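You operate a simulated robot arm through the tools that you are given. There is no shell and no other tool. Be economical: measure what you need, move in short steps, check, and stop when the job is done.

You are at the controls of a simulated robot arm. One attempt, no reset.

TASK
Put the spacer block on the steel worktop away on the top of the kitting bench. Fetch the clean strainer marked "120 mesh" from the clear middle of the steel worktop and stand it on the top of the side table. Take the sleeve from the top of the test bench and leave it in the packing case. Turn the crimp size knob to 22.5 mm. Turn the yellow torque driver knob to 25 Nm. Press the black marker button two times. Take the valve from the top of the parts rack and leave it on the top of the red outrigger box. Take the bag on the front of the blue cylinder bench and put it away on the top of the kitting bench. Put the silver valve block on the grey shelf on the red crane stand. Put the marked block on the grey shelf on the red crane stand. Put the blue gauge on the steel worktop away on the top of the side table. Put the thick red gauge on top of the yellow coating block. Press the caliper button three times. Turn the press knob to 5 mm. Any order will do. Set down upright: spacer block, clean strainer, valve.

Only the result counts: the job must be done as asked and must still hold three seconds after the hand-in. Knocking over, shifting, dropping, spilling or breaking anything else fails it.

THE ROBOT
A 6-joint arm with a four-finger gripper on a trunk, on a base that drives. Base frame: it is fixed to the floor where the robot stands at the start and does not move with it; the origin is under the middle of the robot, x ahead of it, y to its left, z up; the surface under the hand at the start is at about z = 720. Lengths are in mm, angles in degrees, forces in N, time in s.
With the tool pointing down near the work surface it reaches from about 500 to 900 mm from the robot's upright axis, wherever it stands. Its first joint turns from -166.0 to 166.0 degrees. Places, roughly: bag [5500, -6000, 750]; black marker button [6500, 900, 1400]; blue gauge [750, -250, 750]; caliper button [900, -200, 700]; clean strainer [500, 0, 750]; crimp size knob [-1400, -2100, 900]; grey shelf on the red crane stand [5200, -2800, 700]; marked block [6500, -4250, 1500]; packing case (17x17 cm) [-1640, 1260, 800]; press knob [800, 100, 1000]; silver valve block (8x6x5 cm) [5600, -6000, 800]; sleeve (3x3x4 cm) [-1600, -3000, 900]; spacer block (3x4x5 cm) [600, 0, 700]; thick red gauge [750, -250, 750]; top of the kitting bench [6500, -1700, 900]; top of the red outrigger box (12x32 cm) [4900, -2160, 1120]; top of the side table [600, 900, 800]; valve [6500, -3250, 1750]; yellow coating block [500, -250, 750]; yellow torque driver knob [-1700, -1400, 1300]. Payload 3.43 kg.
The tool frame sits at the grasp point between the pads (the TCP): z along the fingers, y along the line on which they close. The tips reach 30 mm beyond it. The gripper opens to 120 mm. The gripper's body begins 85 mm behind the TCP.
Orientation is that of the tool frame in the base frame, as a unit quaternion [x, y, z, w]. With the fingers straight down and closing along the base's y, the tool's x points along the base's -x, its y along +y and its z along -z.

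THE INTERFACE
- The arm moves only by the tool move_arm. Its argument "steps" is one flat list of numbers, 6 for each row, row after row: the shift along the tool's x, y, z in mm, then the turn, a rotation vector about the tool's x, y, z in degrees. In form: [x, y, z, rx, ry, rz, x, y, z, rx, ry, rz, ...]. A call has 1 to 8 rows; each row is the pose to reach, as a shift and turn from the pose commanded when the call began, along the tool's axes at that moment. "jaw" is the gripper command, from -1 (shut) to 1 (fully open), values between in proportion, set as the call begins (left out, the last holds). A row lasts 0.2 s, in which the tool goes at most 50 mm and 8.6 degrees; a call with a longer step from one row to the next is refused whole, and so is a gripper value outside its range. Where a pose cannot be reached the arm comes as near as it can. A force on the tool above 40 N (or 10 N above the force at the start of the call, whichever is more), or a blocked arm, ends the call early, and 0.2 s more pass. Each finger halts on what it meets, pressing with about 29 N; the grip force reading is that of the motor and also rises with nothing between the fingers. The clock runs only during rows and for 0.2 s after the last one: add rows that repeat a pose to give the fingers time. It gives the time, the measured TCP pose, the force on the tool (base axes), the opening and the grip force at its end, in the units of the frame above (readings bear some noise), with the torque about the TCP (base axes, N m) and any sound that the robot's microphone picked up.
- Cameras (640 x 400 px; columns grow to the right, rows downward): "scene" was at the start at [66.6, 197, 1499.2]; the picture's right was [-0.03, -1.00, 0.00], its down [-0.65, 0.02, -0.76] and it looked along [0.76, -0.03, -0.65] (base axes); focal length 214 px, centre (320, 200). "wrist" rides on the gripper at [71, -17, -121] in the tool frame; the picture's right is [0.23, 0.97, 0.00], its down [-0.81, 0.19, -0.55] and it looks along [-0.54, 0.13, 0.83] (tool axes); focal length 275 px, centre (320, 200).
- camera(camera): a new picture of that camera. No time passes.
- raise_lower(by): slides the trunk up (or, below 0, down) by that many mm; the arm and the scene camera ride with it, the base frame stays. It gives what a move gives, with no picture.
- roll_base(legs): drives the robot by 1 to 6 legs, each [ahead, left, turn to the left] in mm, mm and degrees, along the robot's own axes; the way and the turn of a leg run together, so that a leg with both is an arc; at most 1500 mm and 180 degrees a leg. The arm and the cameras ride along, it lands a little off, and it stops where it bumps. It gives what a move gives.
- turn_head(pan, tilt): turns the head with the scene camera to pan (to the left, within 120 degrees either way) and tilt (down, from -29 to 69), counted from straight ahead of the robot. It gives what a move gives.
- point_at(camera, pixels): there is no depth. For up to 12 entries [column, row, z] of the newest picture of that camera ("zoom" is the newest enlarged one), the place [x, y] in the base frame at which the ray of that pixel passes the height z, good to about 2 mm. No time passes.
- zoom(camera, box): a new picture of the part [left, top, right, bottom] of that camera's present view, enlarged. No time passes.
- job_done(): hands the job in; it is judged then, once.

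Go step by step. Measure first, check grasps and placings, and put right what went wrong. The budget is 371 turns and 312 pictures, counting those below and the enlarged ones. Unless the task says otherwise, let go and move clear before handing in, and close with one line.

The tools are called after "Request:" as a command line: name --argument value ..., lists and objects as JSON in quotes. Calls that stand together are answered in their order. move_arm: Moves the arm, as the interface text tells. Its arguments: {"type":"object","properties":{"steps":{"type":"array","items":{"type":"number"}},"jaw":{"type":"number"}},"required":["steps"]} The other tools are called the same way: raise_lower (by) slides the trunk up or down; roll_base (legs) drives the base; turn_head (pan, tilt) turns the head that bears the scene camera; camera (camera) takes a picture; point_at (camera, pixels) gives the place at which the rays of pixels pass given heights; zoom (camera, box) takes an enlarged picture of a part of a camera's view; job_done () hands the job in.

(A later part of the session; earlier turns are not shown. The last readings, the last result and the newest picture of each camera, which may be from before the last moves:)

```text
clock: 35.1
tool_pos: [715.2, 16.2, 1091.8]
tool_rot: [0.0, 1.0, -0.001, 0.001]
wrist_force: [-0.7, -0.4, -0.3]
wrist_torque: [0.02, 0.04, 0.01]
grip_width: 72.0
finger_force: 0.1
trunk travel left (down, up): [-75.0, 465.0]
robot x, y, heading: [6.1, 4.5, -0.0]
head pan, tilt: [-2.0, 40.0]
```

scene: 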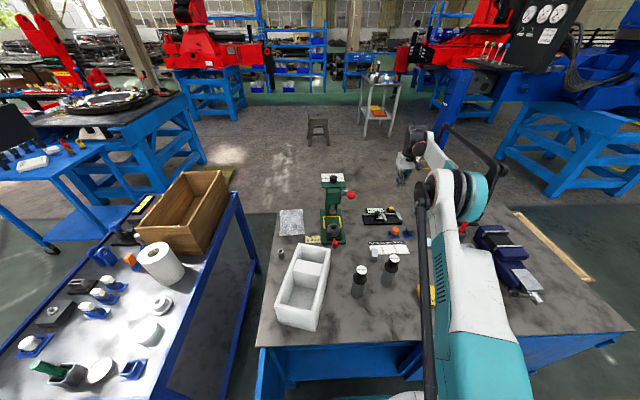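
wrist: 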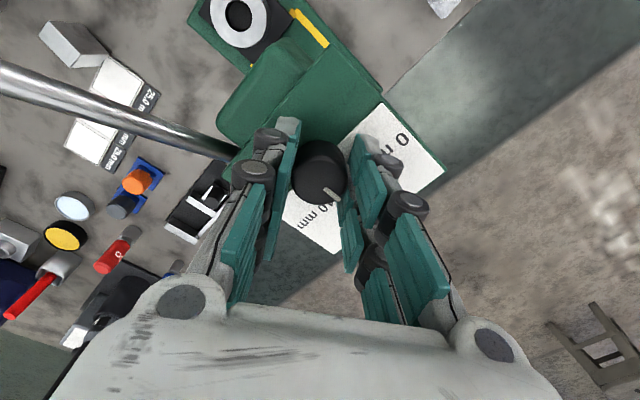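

Request:
move_arm --steps '[0, -45, 15, 0, 0, 0, 0, -90, 30, 0, 0, 0, 0, -135, 45, 0, 0, 0, 0, -180, 60, 0, 0, 0, 0, -225, 75, 0, 0, 0, 0, -270, 90, 0, 0, 0, 0, -315, 105, 0, 0, 0]'

Request:
camera --camera "wrist"

Request:
camera --camera "scene"

```text
clock: 36.7
tool_pos: [714.7, -298.3, 984.7]
tool_rot: [0.0, 1.0, 0.0, 0.0]
wrist_force: [0.0, -0.4, -0.3]
wrist_torque: [0.02, -0.02, 0.04]
grip_width: 71.9
finger_force: 0.0
trunk travel left (down, up): [-75.0, 465.0]
robot x, y, heading: [-1.2, 1.5, -0.2]
head pan, tilt: [-2.0, 40.0]
```

```text
270 pictures are left
```

wrist: 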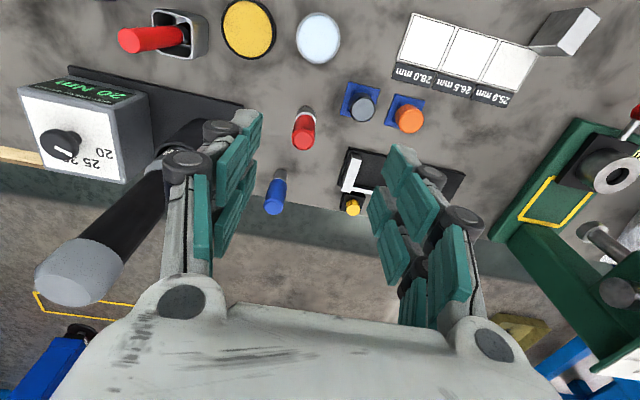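

```text
269 pictures are left
```

scene: 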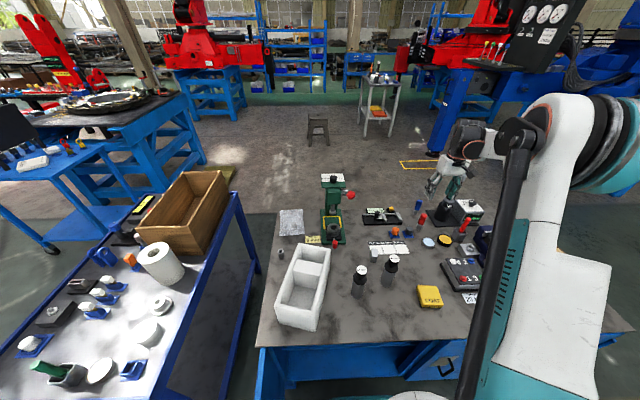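

Both gauges are visible in both views. I'll zoom in to triangulate.

Request:
zoom --camera "wrist" --box '[240, 90, 400, 220]'

Request:
zoom --camera "scene" --box '[390, 190, 470, 240]'

```text
3.08 times, centred on (320, 155) of wrist
```

zoom: 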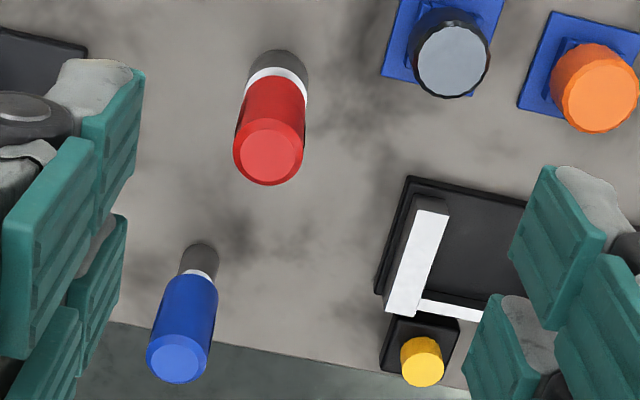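

```text
8.00 times, centred on (430, 215) of scene
```

zoom: 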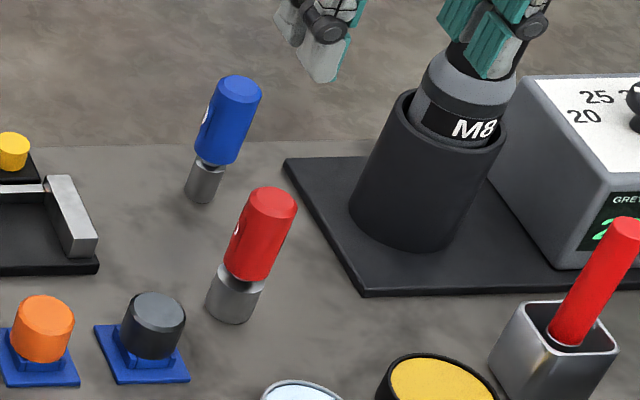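

Request:
point_at --camera "wrist" --pixels '[[303, 140, 780], [303, 140, 800], [303, 140, 820], [306.5, 112.5, 722], [274, 207, 790], [274, 207, 810], [280.5, 174, 722]]'

Request:
point_at --camera "scene" --pixels '[[424.2, 215.6, 780], [424.2, 215.6, 800], [424.2, 215.6, 820], [418.8, 228.5, 722], [419.7, 201.7, 790], [419.7, 201.7, 810], [415.3, 213.7, 722]]'

```text
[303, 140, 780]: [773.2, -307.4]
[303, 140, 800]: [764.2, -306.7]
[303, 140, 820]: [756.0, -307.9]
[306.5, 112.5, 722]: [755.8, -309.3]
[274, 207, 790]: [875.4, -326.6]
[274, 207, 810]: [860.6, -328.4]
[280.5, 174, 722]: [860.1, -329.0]
```

```text
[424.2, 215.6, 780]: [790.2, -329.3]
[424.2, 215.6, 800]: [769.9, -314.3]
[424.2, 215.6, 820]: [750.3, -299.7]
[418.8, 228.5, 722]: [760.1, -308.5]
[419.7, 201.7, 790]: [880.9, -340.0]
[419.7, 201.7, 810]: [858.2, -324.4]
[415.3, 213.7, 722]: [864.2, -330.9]
```

The red gauge is at (758,-309), z 722–811, and the blue one at (861,-329), z 722–809. I'll grasp the red one.

Request:
move_arm --steps '[-22, -5, 25, 0, 0, 0, -43, -10, 60, 0, 0, 0, -43, -10, 95, 0, 0, 0, -43, -10, 125, 0, 0, 0, -43, -10, 150, 0, 0, 0]' --jaw -0.1

Request:
camera --camera "wrist"

```text
clock: 37.9
tool_pos: [758.8, -307.8, 835.3]
tool_rot: [0.0, 1.0, 0.0, 0.002]
wrist_force: [-0.6, -0.3, -0.4]
wrist_torque: [-0.02, -0.02, 0.01]
grip_width: 53.8
finger_force: 0.0
trunk travel left (down, up): [-75.0, 465.0]
robot x, y, heading: [-1.1, -0.5, 0.2]
head pan, tilt: [-2.0, 40.0]
```

```text
266 pictures are left
```

wrist: 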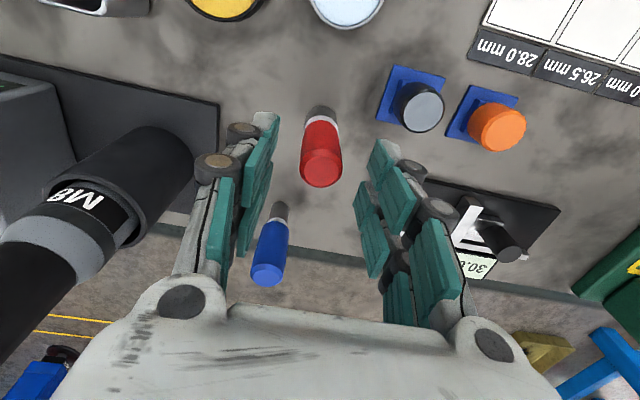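

The red gauge is centred between the fingers at (321,165). I'll descend 50 mm and grip.

Request:
move_arm --steps '[0, 0, 20, 0, 0, 0, 0, 0, 40, 0, 0, 0, 0, 0, 52, 0, 0, 0]'

Request:
move_arm --steps '[0, 0, 0, 0, 0, 0, 0, 0, 0, 0, 0, 0, 0, 0, 0, 0, 0, 0]' --jaw -1

Request:
move_arm --steps '[0, 0, -40, 0, 0, 0, 0, 0, -80, 0, 0, 0, 0, 0, -120, 0, 0, 0, 0, 0, -160, 0, 0, 0]'

Request:
camera --camera "wrist"

```text
clock: 38.7
tool_pos: [759.2, -310.2, 785.8]
tool_rot: [0.0, 1.0, 0.0, 0.0]
wrist_force: [-1.4, 0.0, 0.1]
wrist_torque: [0.0, 0.0, 0.0]
grip_width: 53.9
finger_force: 0.0
trunk travel left (down, up): [-75.0, 465.0]
robot x, y, heading: [2.9, 0.1, -0.1]
head pan, tilt: [-2.0, 40.0]
```

```text
clock: 39.5
tool_pos: [759.7, -308.6, 785.0]
tool_rot: [0.0, 1.0, -0.001, 0.001]
wrist_force: [0.2, 0.3, 0.1]
wrist_torque: [-0.01, -0.02, -0.02]
grip_width: 24.1
finger_force: 28.8
trunk travel left (down, up): [-75.0, 465.0]
robot x, y, heading: [0.6, 0.9, -0.2]
head pan, tilt: [-2.0, 40.0]
```

```text
clock: 40.5
tool_pos: [758.0, -309.4, 945.5]
tool_rot: [0.0, 1.0, 0.0, 0.0]
wrist_force: [-0.4, -0.6, -2.0]
wrist_torque: [0.01, 0.02, -0.01]
grip_width: 23.8
finger_force: 28.8
trunk travel left (down, up): [-75.0, 465.0]
robot x, y, heading: [-0.3, 1.5, 0.1]
head pan, tilt: [-2.0, 40.0]
```

```text
265 pictures are left
```

wrist: 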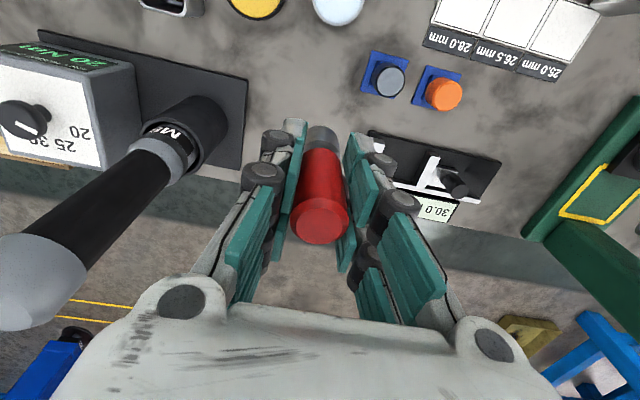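

The red gauge is held, with its bottom about 63 mm below the TCP. I'll back the base up 170 mm so the near half of the worktop comes within reach.

Request:
roll_base --legs '[[-170, 0, 0]]'

Request:
camera --camera "scene"

Request:
zoom --camera "scene" --box '[370, 210, 470, 280]'

```text
clock: 41.9
tool_pos: [589.2, -309.2, 944.7]
tool_rot: [0.001, 1.0, 0.0, 0.001]
wrist_force: [0.2, 0.2, -3.0]
wrist_torque: [-0.02, 0.01, -0.01]
grip_width: 23.8
finger_force: 28.9
trunk travel left (down, up): [-75.0, 465.0]
robot x, y, heading: [-167.6, -0.9, -0.1]
head pan, tilt: [-2.0, 40.0]
```

```text
264 pictures are left
```

scene: 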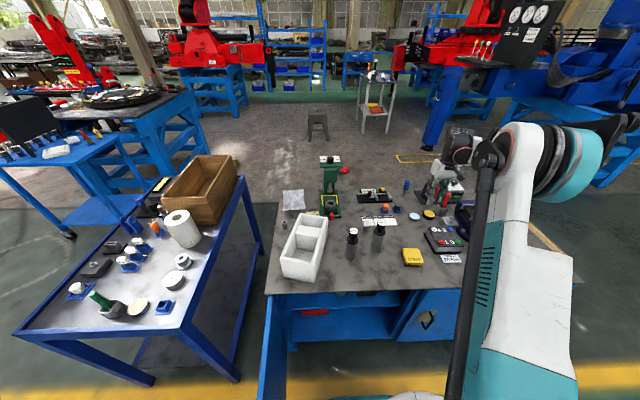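

```text
5.71 times, centred on (420, 245) of scene
```

zoom: 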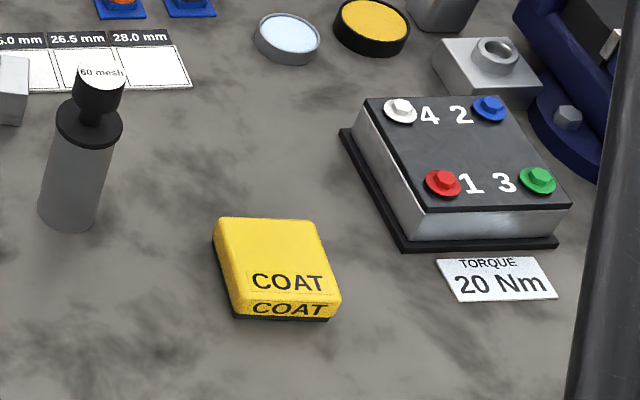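

I'll measure the block top and edges.

Request:
point_at --camera "zoom" --pixels '[[217, 220, 750], [313, 221, 750], [337, 295, 750], [240, 298, 750], [278, 258, 750], [238, 318, 722], [328, 320, 722]]'

Request:
camera --camera "wrist"

```text
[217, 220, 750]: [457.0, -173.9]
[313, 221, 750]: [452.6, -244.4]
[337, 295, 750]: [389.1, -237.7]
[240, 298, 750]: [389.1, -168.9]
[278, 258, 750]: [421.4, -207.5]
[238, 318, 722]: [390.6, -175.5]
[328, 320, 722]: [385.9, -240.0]
```

```text
262 pictures are left
```

wrist: 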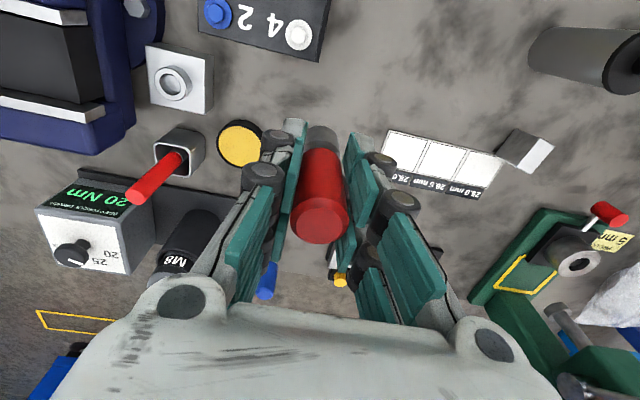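

The block top is about 67 mm square, centred at (421,-207), z≈748. I'm moving the gauge above it.

Request:
move_arm --steps '[40, 25, 0, 0, 0, 0, 80, 50, 0, 0, 0, 0, 120, 75, 0, 0, 0, 0, 150, 95, 15, 0, 0, 0, 168, 102, 45, 0, 0, 0, 168, 102, 80, 0, 0, 0, 168, 102, 110, 0, 0, 0, 168, 102, 110, 0, 0, 0]'

Request:
zoom --camera "scene" --box '[370, 210, 470, 280]'

Request:
camera --camera "wrist"

```text
clock: 43.7
tool_pos: [420.8, -208.3, 833.9]
tool_rot: [0.001, 1.0, 0.0, 0.001]
wrist_force: [0.6, -1.2, -2.1]
wrist_torque: [0.0, 0.06, 0.0]
grip_width: 23.9
finger_force: 28.8
trunk travel left (down, up): [-75.0, 465.0]
robot x, y, heading: [-169.6, 4.2, -0.0]
head pan, tilt: [-2.0, 40.0]
```

```text
5.71 times, centred on (420, 245) of scene
```

zoom: 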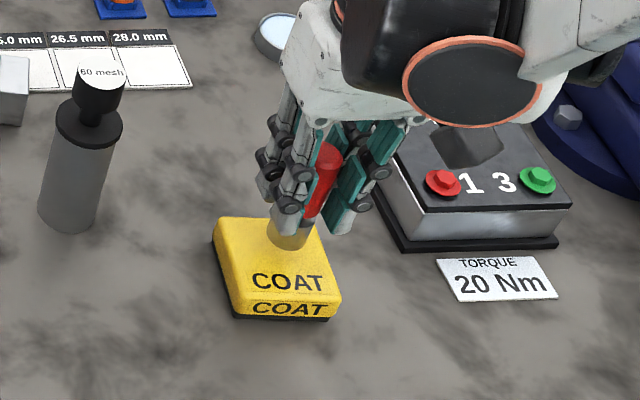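

```text
260 pictures are left
```

wrist: 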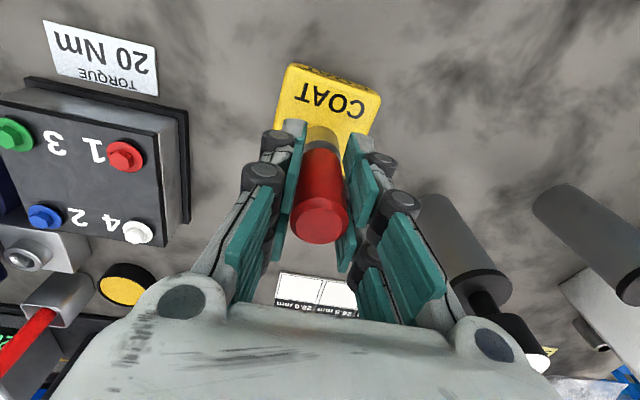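

The gauge is above the block's middle. I'll lower it until contact.

Request:
move_arm --steps '[0, 0, 8, 0, 0, 0, 0, 0, 14, 0, 0, 0, 0, 0, 18, 0, 0, 0, 0, 0, 21, 0, 0, 0, 0, 0, 23, 0, 0, 0]'

Request:
zoom --camera "scene" --box '[390, 225, 450, 265]'

```text
clock: 44.9
tool_pos: [419.3, -206.7, 812.4]
tool_rot: [0.0, 1.0, -0.001, 0.001]
wrist_force: [6.7, -1.5, 29.6]
wrist_torque: [-0.04, -0.31, -0.02]
grip_width: 23.5
finger_force: 29.4
trunk travel left (down, up): [-75.0, 465.0]
robot x, y, heading: [-169.7, -0.6, -0.2]
head pan, tilt: [-2.0, 40.0]
```

```text
10.00 times, centred on (420, 245) of scene
```

zoom: 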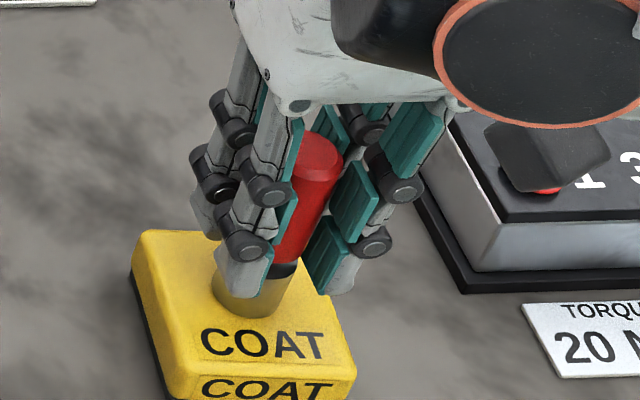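

There's 30 N of contact. I'll ease off slightly, then open and lift.

Request:
move_arm --steps '[0, 0, -2, 0, 0, 0, 0, 0, -2, 0, 0, 0]'

Request:
move_arm --steps '[0, 0, 0, 0, 0, 0, 0, 0, 0, 0, 0, 0, 0, 0, -30, 0, 0, 0, 0, 0, -70, 0, 0, 0, 0, 0, -110, 0, 0, 0]' --jaw -0.2

Request:
zoom --camera "scene" --box '[370, 200, 470, 280]'

```text
clock: 45.5
tool_pos: [420.7, -206.8, 812.9]
tool_rot: [-0.001, 1.0, 0.0, 0.001]
wrist_force: [-0.4, -0.9, -2.1]
wrist_torque: [-0.01, 0.0, 0.0]
grip_width: 23.1
finger_force: 29.1
trunk travel left (down, up): [-75.0, 465.0]
robot x, y, heading: [-170.0, 1.3, -0.0]
head pan, tilt: [-2.0, 40.0]
```

```text
clock: 46.7
tool_pos: [419.9, -207.7, 924.3]
tool_rot: [0.001, 1.0, 0.0, 0.001]
wrist_force: [-0.4, -0.1, 0.1]
wrist_torque: [0.01, 0.03, -0.02]
grip_width: 48.0
finger_force: 0.1
trunk travel left (down, up): [-75.0, 465.0]
robot x, y, heading: [-170.5, 1.2, 0.0]
head pan, tilt: [-2.0, 40.0]
```

```text
5.00 times, centred on (420, 240) of scene
```

zoom: 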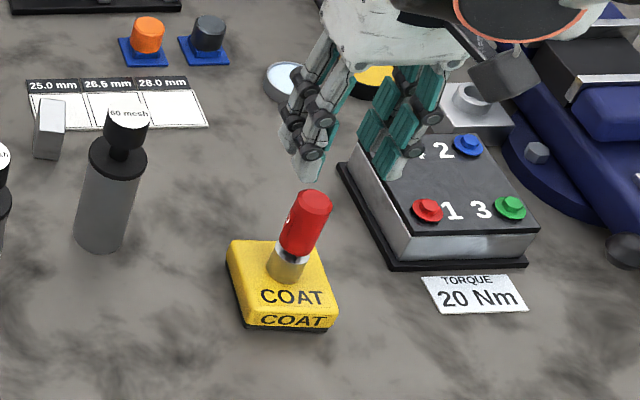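

The red gauge stands on the block. Now I'll examine the 120 mesh strainer and free space on the side table.

Request:
zoom --camera "scene" --box '[330, 215, 410, 265]'

Request:
zoom --camera "scene" --box '[20, 170, 280, 340]'

```text
8.00 times, centred on (370, 240) of scene
```

zoom: 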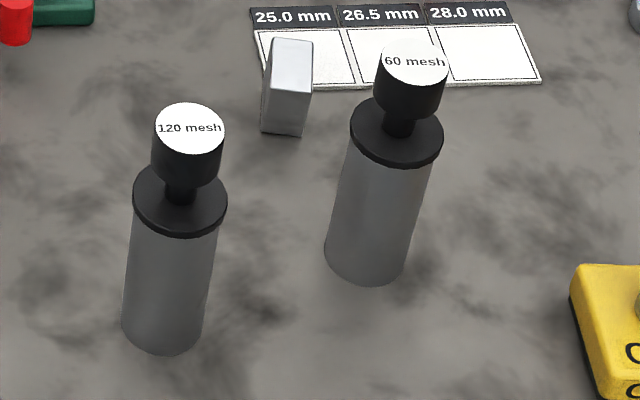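

```text
2.35 times, centred on (150, 255) of scene
```

zoom: 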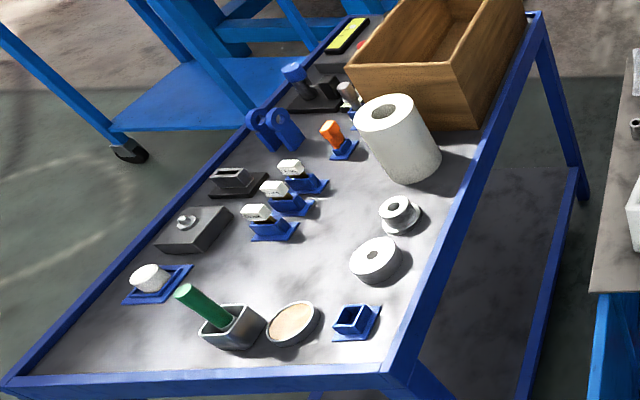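

Request:
point_at --camera "scene" --pixels '[[350.3, 256.9, 722], [353.8, 231, 830], [353.8, 231, 840], [353.8, 231, 850], [353.8, 231, 860], [353.8, 231, 870], [345.4, 254, 722], [355, 255, 722]]'

Request:
zoom --camera "scene" --box '[80, 230, 220, 330]'

Request:
camera --camera "wrist"

```text
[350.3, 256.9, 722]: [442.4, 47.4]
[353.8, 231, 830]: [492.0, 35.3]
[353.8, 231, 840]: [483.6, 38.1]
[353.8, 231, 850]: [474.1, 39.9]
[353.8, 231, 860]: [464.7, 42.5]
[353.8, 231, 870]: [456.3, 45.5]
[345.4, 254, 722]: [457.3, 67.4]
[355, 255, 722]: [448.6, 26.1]
```

```text
4.00 times, centred on (150, 280) of scene
```

zoom: 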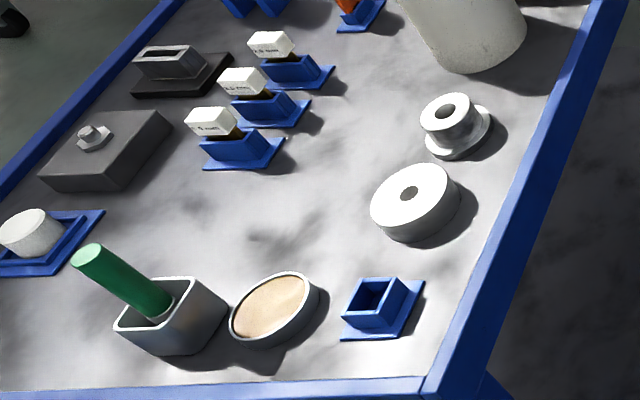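

```text
254 pictures are left
```

wrist: 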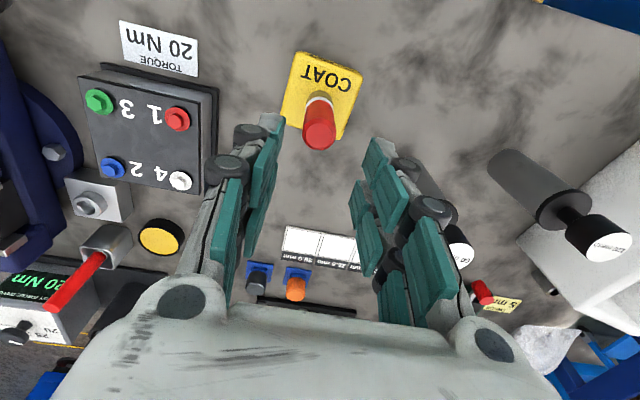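

The strainer axis is near (445,45) and its top is at about z 870. I'll go above it.

Request:
move_arm --steps '[0, 30, -40, 0, 0, 0, 0, 70, -66, 0, 0, 0, 0, 115, -76, 0, 0, 0, -5, 160, -76, 0, 0, 0, -15, 205, -66, 0, 0, 0, -25, 250, -56, 0, 0, 0]' --jaw 0.1

Request:
camera --camera "wrist"

Request:
zoom --camera "scene" --box '[310, 190, 410, 265]'

```text
clock: 48.1
tool_pos: [446.3, 43.7, 980.4]
tool_rot: [0.0, 1.0, -0.001, 0.001]
wrist_force: [-0.7, -0.6, -0.2]
wrist_torque: [0.05, -0.03, 0.04]
grip_width: 65.9
finger_force: 0.1
trunk travel left (down, up): [-75.0, 465.0]
robot x, y, heading: [-161.6, -0.7, 0.1]
head pan, tilt: [-2.0, 40.0]
```

```text
253 pictures are left
```

wrist: 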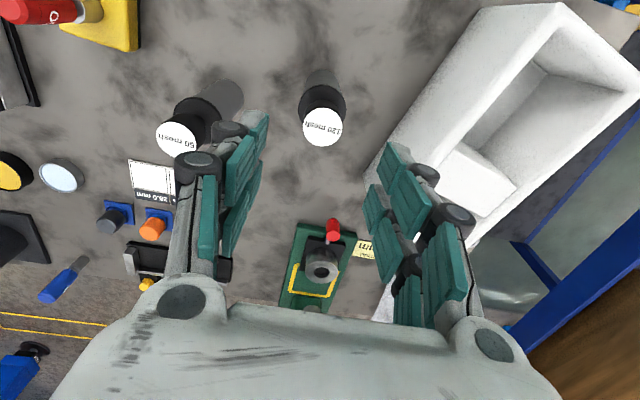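

```text
5.33 times, centred on (360, 228) of scene
```

zoom: 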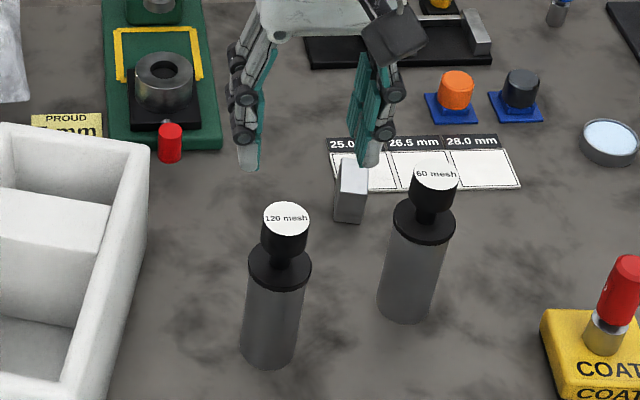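

Request:
zoom --camera "wrist" --box '[280, 60, 360, 150]'

Request:
point_at --camera "wrist" --pixels '[[322, 127, 830], [322, 127, 850], [322, 127, 870], [322, 127, 890]]'

Request:
point_at --camera "scene" --pixels '[[353.8, 228.8, 830], [353.8, 228.8, 850], [353.8, 228.8, 870], [353.8, 228.8, 890]]'

```text
4.44 times, centred on (320, 105) of wrist
```

zoom: 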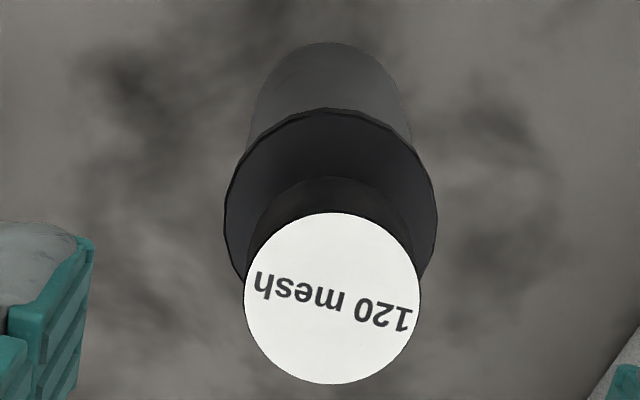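

```text
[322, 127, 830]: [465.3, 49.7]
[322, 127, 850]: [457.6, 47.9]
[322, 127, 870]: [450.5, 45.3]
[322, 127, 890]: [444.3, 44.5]
```

```text
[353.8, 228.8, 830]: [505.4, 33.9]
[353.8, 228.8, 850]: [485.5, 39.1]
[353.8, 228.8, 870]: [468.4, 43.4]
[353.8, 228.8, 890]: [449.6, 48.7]
```

The cap top is at z≈877 and the flange at about 805, so I'll grip the cap with the TCP at 850.

Request:
move_arm --steps '[-4, 1, 40, 0, 0, 0, -4, 1, 80, 0, 0, 0, -4, 1, 110, 0, 0, 0, -4, 1, 130, 0, 0, 0]'

Request:
move_arm --steps '[0, 0, 0, 0, 0, 0, 0, 0, 0, 0, 0, 0, 0, 0, 0, 0, 0, 0]' --jaw -1

Request:
zoom --camera "scene" --box '[310, 190, 410, 265]'

```text
clock: 49.1
tool_pos: [449.7, 45.1, 849.4]
tool_rot: [0.0, 1.0, -0.001, 0.001]
wrist_force: [-0.9, 0.1, -0.7]
wrist_torque: [0.01, 0.03, 0.01]
grip_width: 66.3
finger_force: 0.1
trunk travel left (down, up): [-75.0, 465.0]
robot x, y, heading: [-169.9, 2.9, -0.0]
head pan, tilt: [-2.0, 40.0]
```

```text
clock: 49.9
tool_pos: [449.2, 44.3, 848.0]
tool_rot: [0.001, 1.0, 0.0, 0.001]
wrist_force: [0.5, 0.2, 0.7]
wrist_torque: [0.02, 0.03, -0.03]
grip_width: 45.4
finger_force: 29.0
trunk travel left (down, up): [-75.0, 465.0]
robot x, y, heading: [-168.8, 0.7, 0.2]
head pan, tilt: [-2.0, 40.0]
```

```text
5.33 times, centred on (360, 228) of scene
```

zoom: 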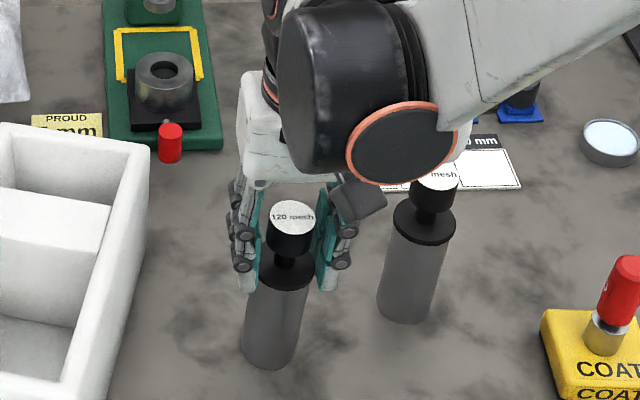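

The grip is at 45 mm, so the fingers are on the flange rather than the cap. I'll open, go up 24 mm and grip the cap.

Request:
move_arm --steps '[0, 0, 0, 0, 0, 0, 0, 0, 0, 0, 0, 0, 0, 0, -24, 0, 0, 0]' --jaw 0.1

Request:
move_arm --steps '[0, 0, 0, 0, 0, 0, 0, 0, 0, 0, 0, 0, 0, 0, 0, 0, 0, 0]' --jaw -1

Request:
zoom --camera "scene" --box '[310, 190, 410, 265]'

```text
clock: 50.7
tool_pos: [451.3, 44.3, 872.8]
tool_rot: [0.0, 1.0, -0.001, 0.001]
wrist_force: [-0.4, 0.0, -0.1]
wrist_torque: [-0.01, 0.02, -0.02]
grip_width: 66.0
finger_force: 0.1
trunk travel left (down, up): [-75.0, 465.0]
robot x, y, heading: [-169.5, -1.8, -0.1]
head pan, tilt: [-2.0, 40.0]
```

```text
clock: 51.5
tool_pos: [450.5, 43.9, 872.7]
tool_rot: [0.0, 1.0, 0.0, 0.001]
wrist_force: [-0.3, 0.7, 3.5]
wrist_torque: [0.14, 0.09, -0.03]
grip_width: 31.2
finger_force: 28.8
trunk travel left (down, up): [-75.0, 465.0]
robot x, y, heading: [-171.1, -0.1, 0.0]
head pan, tilt: [-2.0, 40.0]
```

```text
5.33 times, centred on (360, 228) of scene
```

zoom: 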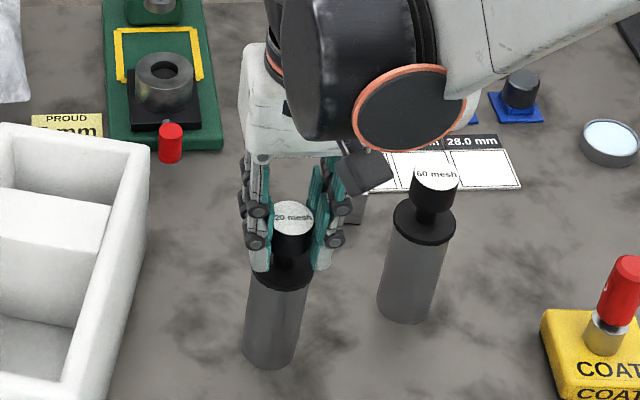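

The cap is gripped at 31 mm. I'll lift 150 mm and check, then look at the side table.

Request:
move_arm --steps '[0, 0, -20, 0, 0, 0, 0, 0, -60, 0, 0, 0, 0, 0, -100, 0, 0, 0, 0, 0, -145, 0, 0, 0, 0, 0, -190, 0, 0, 0, 0, 0, -235, 0, 0, 0]'

Request:
turn_head --pan 60 --tilt 45

Request:
camera --camera "scene"

Request:
camera --camera "wrist"

```text
clock: 52.9
tool_pos: [448.6, 43.7, 1108.8]
tool_rot: [0.0, 1.0, 0.0, 0.001]
wrist_force: [-0.6, -0.3, -0.9]
wrist_torque: [0.02, 0.01, 0.02]
grip_width: 30.8
finger_force: 28.7
trunk travel left (down, up): [-75.0, 465.0]
robot x, y, heading: [-165.7, -1.7, -0.1]
head pan, tilt: [-2.0, 40.0]
```

```text
clock: 54.2
tool_pos: [449.7, 44.7, 1107.5]
tool_rot: [0.001, 1.0, -0.001, 0.001]
wrist_force: [0.0, 0.0, -1.4]
wrist_torque: [0.02, -0.04, -0.02]
grip_width: 31.1
finger_force: 29.1
trunk travel left (down, up): [-75.0, 465.0]
robot x, y, heading: [-169.8, -1.9, -0.1]
head pan, tilt: [60.0, 45.0]
```

```text
248 pictures are left
```

scene: 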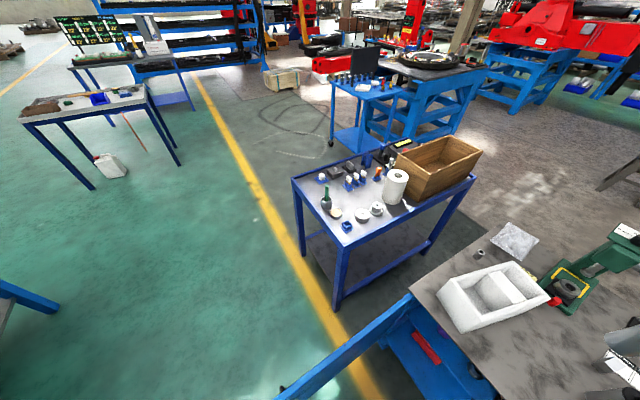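

```text
247 pictures are left
```

wrist: 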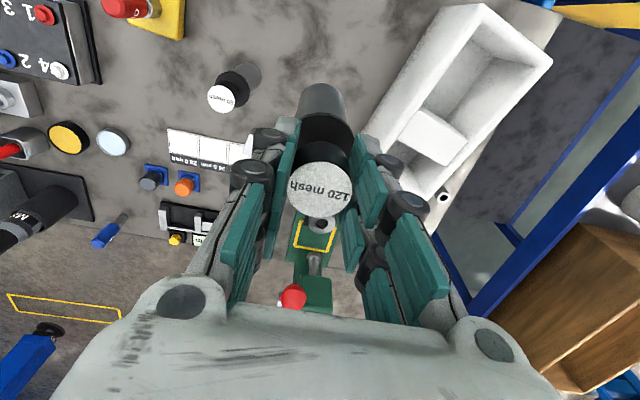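

The strainer is lifted. I'll zoom on the side table to pick spots.

Request:
zoom --camera "scene" --box '[290, 150, 420, 240]'

Request:
point_at --camera "zoom" --pixels '[[250, 250, 780], [250, 250, 800], [250, 250, 720], [250, 390, 780], [0, 140, 780], [400, 290, 780]]'

```text
4.44 times, centred on (355, 195) of scene
```

zoom: 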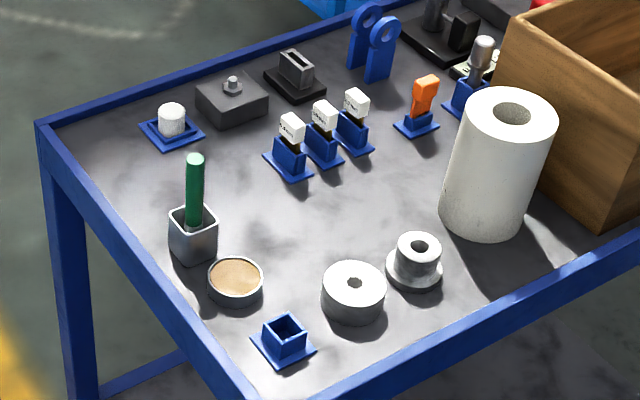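

```text
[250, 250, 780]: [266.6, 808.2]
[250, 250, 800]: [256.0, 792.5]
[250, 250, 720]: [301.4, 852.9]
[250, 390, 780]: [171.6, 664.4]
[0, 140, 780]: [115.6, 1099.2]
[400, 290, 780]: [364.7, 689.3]
```

Spot A for the strainer is zoom (370,208), and spot B for the blue gauge is about (290,228). I'll strafe the base left 350 mm for reach.

Request:
roll_base --legs '[[0, 350, 0]]'

Request:
camera --camera "scene"

Request:
zoom --camera "scene" --box '[240, 170, 420, 290]'

```text
clock: 55.5
tool_pos: [450.2, 144.1, 1108.9]
tool_rot: [-0.002, 1.0, -0.001, 0.002]
wrist_force: [-0.2, 2.3, -1.4]
wrist_torque: [-0.08, -0.02, -0.01]
grip_width: 30.9
finger_force: 29.7
trunk travel left (down, up): [-75.0, 465.0]
robot x, y, heading: [-167.6, 95.6, 0.3]
head pan, tilt: [60.0, 45.0]
stopped in leg 1: the robot was blocked; the commanded pose is now the measured one
```

```text
245 pictures are left
```

scene: 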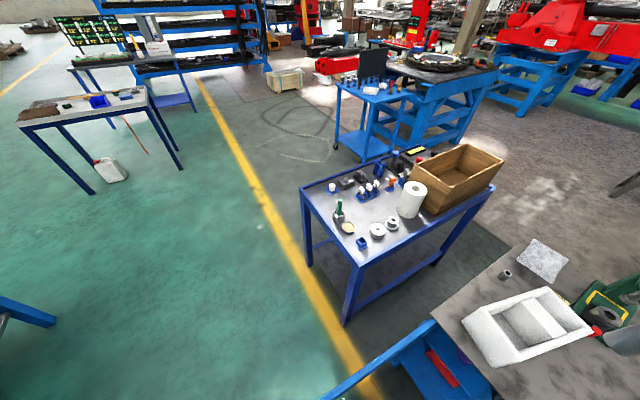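

```text
3.33 times, centred on (330, 230) of scene
```

zoom: 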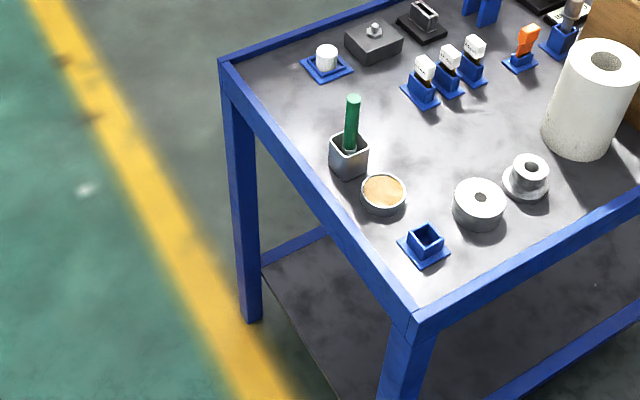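

The base was blocked at y≈96 by the blue bar at scene (360,370). I'll locate the bar's end and go around it.

Request:
point_at --camera "scene" --pixels '[[325, 398, 100], [325, 398, 300], [325, 398, 500], [325, 398, 650], [435, 322, 100], [435, 322, 500], [435, 322, 700], [345, 325, 0]]'

Request:
turn_head --pan 40 --tilt 69

Request:
camera --camera "scene"

```text
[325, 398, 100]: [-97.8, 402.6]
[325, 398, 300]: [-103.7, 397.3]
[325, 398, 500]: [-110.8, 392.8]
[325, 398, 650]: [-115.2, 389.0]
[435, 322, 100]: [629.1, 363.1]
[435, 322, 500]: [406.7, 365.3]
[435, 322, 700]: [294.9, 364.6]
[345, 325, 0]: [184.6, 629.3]
```

```text
clock: 56.4
tool_pos: [450.4, 142.7, 1107.8]
tool_rot: [-0.002, 1.0, 0.0, 0.001]
wrist_force: [-0.5, -0.3, -1.2]
wrist_torque: [0.02, 0.02, 0.03]
grip_width: 31.0
finger_force: 28.8
trunk travel left (down, up): [-75.0, 465.0]
robot x, y, heading: [-166.5, 94.5, 0.1]
head pan, tilt: [40.0, 68.8]
```

```text
243 pictures are left
```

scene: 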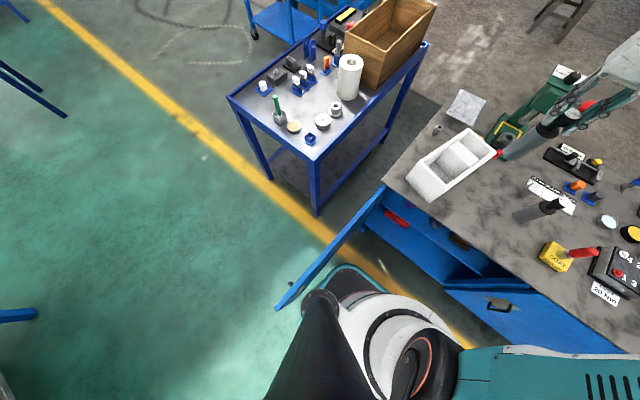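

It's the worktop's open cabinet door. I'll get its end position.

Request:
point_at --camera "scene" --pixels '[[277, 308, 650], [277, 308, 300], [277, 308, 50], [290, 288, 650], [385, 190, 650], [350, 270, 300], [320, 292, 100]]'

Request:
zoom --camera "scene" --box '[250, 180, 450, 340]'

```text
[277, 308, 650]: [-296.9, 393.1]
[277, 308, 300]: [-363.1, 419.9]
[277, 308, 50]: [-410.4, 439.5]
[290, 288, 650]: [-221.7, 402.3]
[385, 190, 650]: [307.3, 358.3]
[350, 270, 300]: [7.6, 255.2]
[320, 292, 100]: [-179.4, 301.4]
```

```text
2.50 times, centred on (350, 260) of scene
```

zoom: 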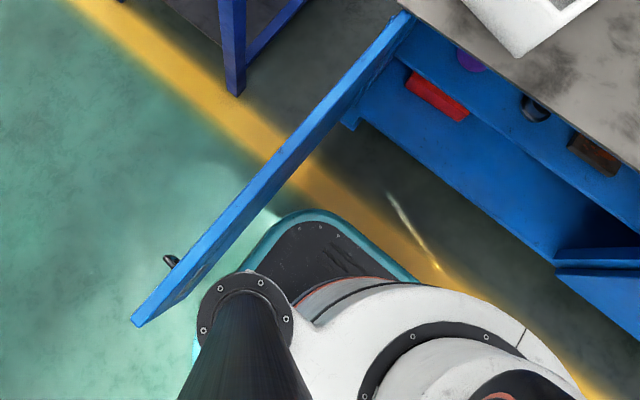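

The door reaches x≈-300 at y≈395. I'll back off, go round its end, and come up on its left side facing the side table.

Request:
roll_base --legs '[[0, -30, 0], [-540, 0, 0], [0, 730, 0], [420, 0, 0]]'

Request:
turn_head --pan 10 --tilt 50

Request:
camera --camera "scene"

Request:
camera --camera "wrist"

```text
clock: 65.8
tool_pos: [327.0, 853.4, 1108.6]
tool_rot: [-0.006, 1.0, 0.0, 0.001]
wrist_force: [-0.2, -0.3, -1.2]
wrist_torque: [0.01, -0.02, -0.02]
grip_width: 31.0
finger_force: 29.3
trunk travel left (down, up): [-75.0, 465.0]
robot x, y, heading: [-294.5, 803.7, 0.2]
head pan, tilt: [40.0, 68.8]
```

```text
clock: 66.8
tool_pos: [325.1, 855.3, 1108.5]
tool_rot: [-0.005, 1.0, -0.001, 0.001]
wrist_force: [0.2, 0.8, -0.9]
wrist_torque: [-0.01, 0.04, 0.02]
grip_width: 30.8
finger_force: 28.6
trunk travel left (down, up): [-75.0, 465.0]
robot x, y, heading: [-292.1, 805.7, 0.6]
head pan, tilt: [10.0, 50.0]
```

```text
241 pictures are left
```

scene: 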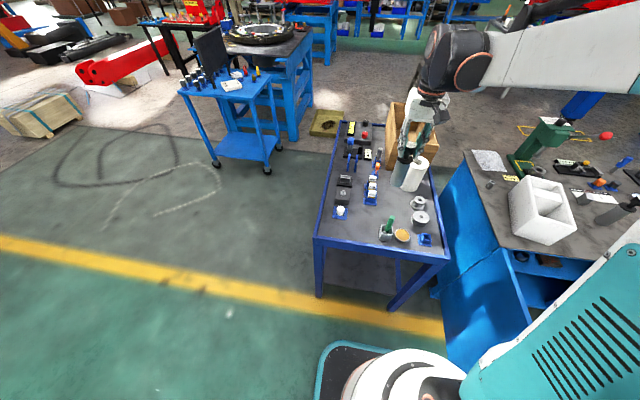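

```text
240 pictures are left
```

wrist: 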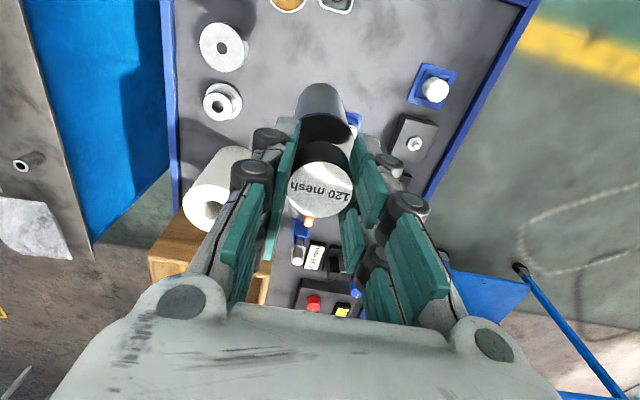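

I'm beside the side table. I'll triangulate its surface height with the white spool parts.

Request:
zoom --camera "scene" --box '[320, 170, 450, 260]'

Request:
zoom --camera "wrist" --box '[170, 0, 490, 200]'

```text
4.44 times, centred on (385, 215) of scene
```

zoom: 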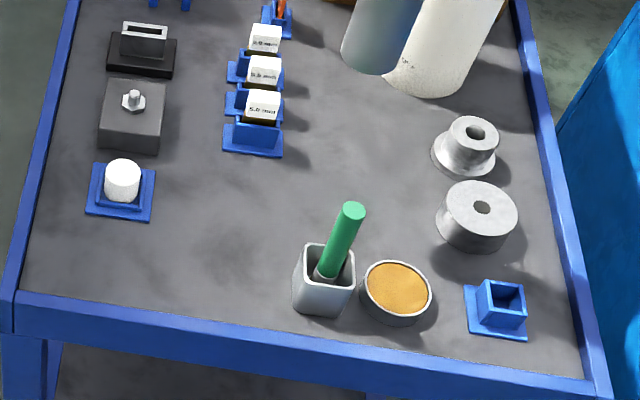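

```text
2.00 times, centred on (330, 100) of wrist
```

zoom: 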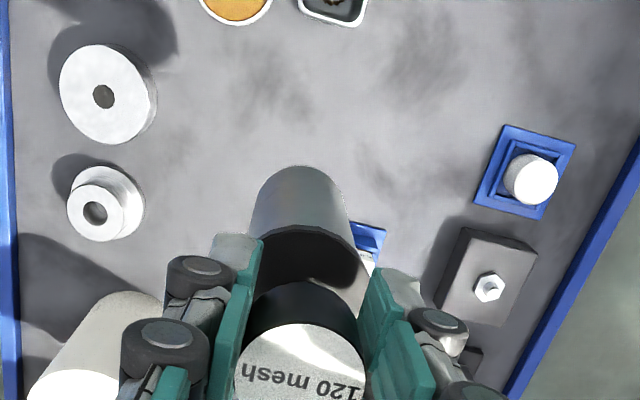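

Request:
point_at --camera "scene" --pixels '[[421.5, 216.6, 740], [421.5, 216.6, 780], [421.5, 216.6, 820], [346.8, 219.8, 720], [346.8, 219.8, 760], [346.8, 219.8, 800], [372, 213, 760]]'

Request:
point_at --camera "wrist" --pixels '[[221.5, 48, 740], [221.5, 48, 780], [221.5, 48, 820], [421.5, 62.5, 720], [421.5, 62.5, 760], [421.5, 62.5, 800]]'

```text
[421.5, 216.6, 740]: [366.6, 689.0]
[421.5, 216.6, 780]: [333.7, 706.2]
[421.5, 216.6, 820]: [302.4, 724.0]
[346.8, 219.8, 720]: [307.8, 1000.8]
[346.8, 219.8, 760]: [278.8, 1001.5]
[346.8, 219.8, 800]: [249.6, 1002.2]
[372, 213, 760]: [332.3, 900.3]
```

```text
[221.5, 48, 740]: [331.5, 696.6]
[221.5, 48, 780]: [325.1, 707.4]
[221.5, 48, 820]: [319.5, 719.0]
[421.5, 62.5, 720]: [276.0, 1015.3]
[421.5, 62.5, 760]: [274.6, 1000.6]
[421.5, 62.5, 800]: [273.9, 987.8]
```

The side table top is at z≈761. I'll verify candidate spots in the zoom: the strainer at about (350,165) and the gauge at about (220,215).

Request:
point_at --camera "scene" --pixels '[[391.8, 207, 761], [362.5, 218, 761], [377.2, 204, 761], [411, 224, 761], [381, 233, 761], [395, 240, 761], [393, 184, 761]]'

```text
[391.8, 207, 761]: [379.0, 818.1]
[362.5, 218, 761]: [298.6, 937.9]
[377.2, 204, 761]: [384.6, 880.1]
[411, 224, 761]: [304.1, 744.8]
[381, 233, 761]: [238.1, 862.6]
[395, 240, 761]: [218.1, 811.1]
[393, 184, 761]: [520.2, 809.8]
```

The strainer goes to (375,815). I'm moving over and down to just above the table.

Request:
move_arm --steps '[-25, -20, 10, 0, 0, 0, -50, -40, 30, 0, 0, 0, -50, -40, 75, 0, 0, 0, -50, -40, 120, 0, 0, 0, -50, -40, 160, 0, 0, 0, -50, -40, 185, 0, 0, 0]'

Request:
zoom --camera "scene" --box '[320, 150, 450, 240]'

```text
clock: 68.2
tool_pos: [376.6, 813.9, 923.1]
tool_rot: [-0.004, 1.0, 0.0, 0.001]
wrist_force: [0.0, -0.2, -0.9]
wrist_torque: [0.02, -0.01, 0.01]
grip_width: 31.0
finger_force: 28.8
trunk travel left (down, up): [-75.0, 465.0]
robot x, y, heading: [-292.1, 806.6, 0.1]
head pan, tilt: [10.0, 50.0]
```

```text
4.44 times, centred on (385, 195) of scene
```

zoom: 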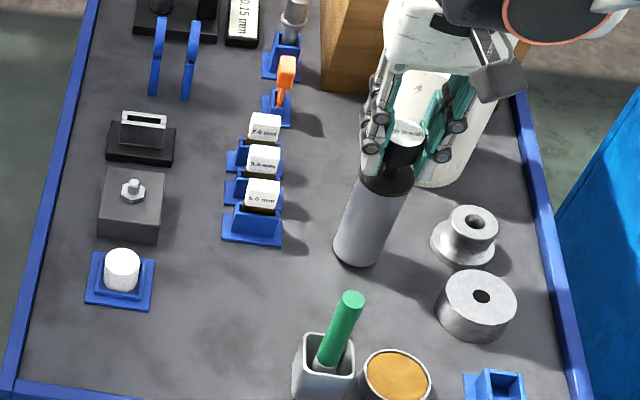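

Spot is clear. Lowering to contact.

Request:
move_arm --steps '[0, 0, 5, 0, 0, 0, 0, 0, 9, 0, 0, 0, 0, 0, 12, 0, 0, 0, 0, 0, 15, 0, 0, 0, 0, 0, 18, 0, 0, 0]'

```text
clock: 69.4
tool_pos: [376.2, 814.6, 907.6]
tool_rot: [-0.004, 1.0, 0.0, 0.003]
wrist_force: [2.3, -1.6, 26.5]
wrist_torque: [0.04, -0.03, -0.03]
grip_width: 30.9
finger_force: 29.0
trunk travel left (down, up): [-75.0, 465.0]
robot x, y, heading: [-295.0, 804.4, 0.7]
head pan, tilt: [10.0, 50.0]
```

Contact at 26 N. I'll ease off 2 mm, open, and lift.

Request:
move_arm --steps '[0, 0, -2, 0, 0, 0, 0, 0, -2, 0, 0, 0]'

Request:
move_arm --steps '[0, 0, 0, 0, 0, 0, 0, 0, 0, 0, 0, 0, 0, 0, -30, 0, 0, 0, 0, 0, -75, 0, 0, 0, 0, 0, -120, 0, 0, 0, 0, 0, -165, 0, 0, 0, 0, 0, -210, 0, 0, 0]' --jaw 0.0

Request:
zoom --camera "scene" --box '[320, 150, 450, 240]'

```text
clock: 70.0
tool_pos: [376.7, 814.6, 907.0]
tool_rot: [-0.005, 1.0, 0.0, 0.002]
wrist_force: [-0.4, 0.3, 0.2]
wrist_torque: [-0.02, 0.09, -0.03]
grip_width: 30.7
finger_force: 29.1
trunk travel left (down, up): [-75.0, 465.0]
robot x, y, heading: [-293.4, 802.6, 0.4]
head pan, tilt: [10.0, 50.0]
```

```text
clock: 71.6
tool_pos: [376.1, 813.3, 1118.5]
tool_rot: [-0.004, 1.0, 0.0, 0.001]
wrist_force: [0.8, -1.1, -0.1]
wrist_torque: [0.01, 0.01, 0.03]
grip_width: 60.0
finger_force: 0.1
trunk travel left (down, up): [-75.0, 465.0]
robot x, y, heading: [-294.9, 805.7, 0.4]
head pan, tilt: [10.0, 50.0]
```

```text
4.44 times, centred on (385, 195) of scene
```

zoom: 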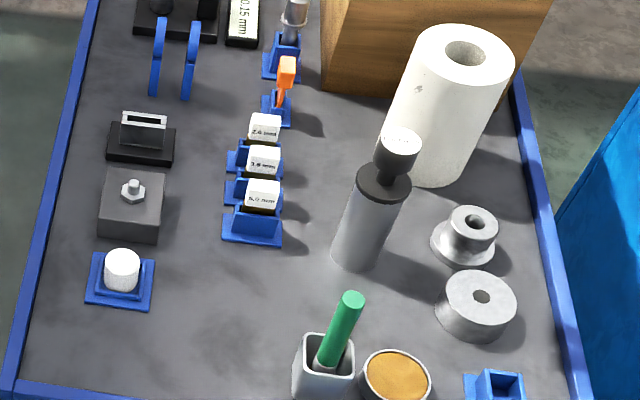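

The strainer stands upright on the side table. Now I'm driving back round the door to the worktop for the blue gauge.

Request:
roll_base --legs '[[-420, 0, 0], [0, -950, 0], [700, 0, 0]]'

Request:
turn_head --pan 0 --tilt 40

Request:
camera --camera "scene"

Request:
camera --camera "wrist"

```text
clock: 82.2
tool_pos: [663.1, -146.8, 1117.9]
tool_rot: [0.001, 1.0, 0.0, 0.001]
wrist_force: [-0.5, -0.1, -0.8]
wrist_torque: [-0.01, 0.01, -0.01]
grip_width: 60.1
finger_force: 0.1
trunk travel left (down, up): [-75.0, 465.0]
robot x, y, heading: [-8.3, -150.3, 0.1]
head pan, tilt: [10.0, 50.0]
```

```text
clock: 82.9
tool_pos: [663.5, -146.8, 1117.5]
tool_rot: [0.0, 1.0, 0.0, 0.001]
wrist_force: [0.4, 0.7, 0.3]
wrist_torque: [0.02, 0.05, -0.02]
grip_width: 59.9
finger_force: 0.0
trunk travel left (down, up): [-75.0, 465.0]
robot x, y, heading: [-6.8, -151.6, -0.4]
head pan, tilt: [0.0, 40.0]
```

```text
235 pictures are left
```

scene: 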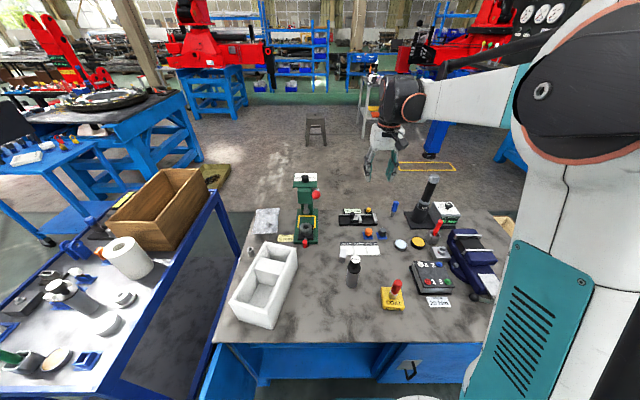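

```text
234 pictures are left
```

wrist: 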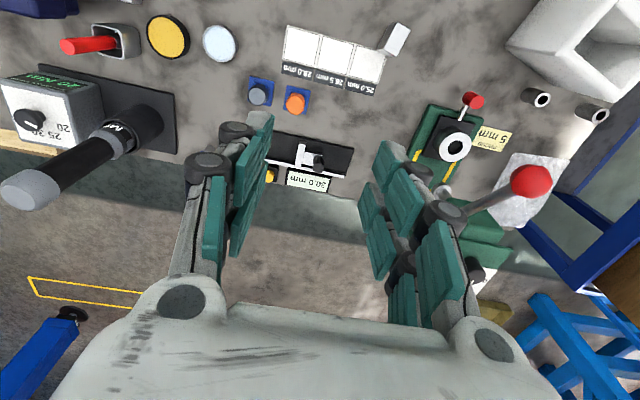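

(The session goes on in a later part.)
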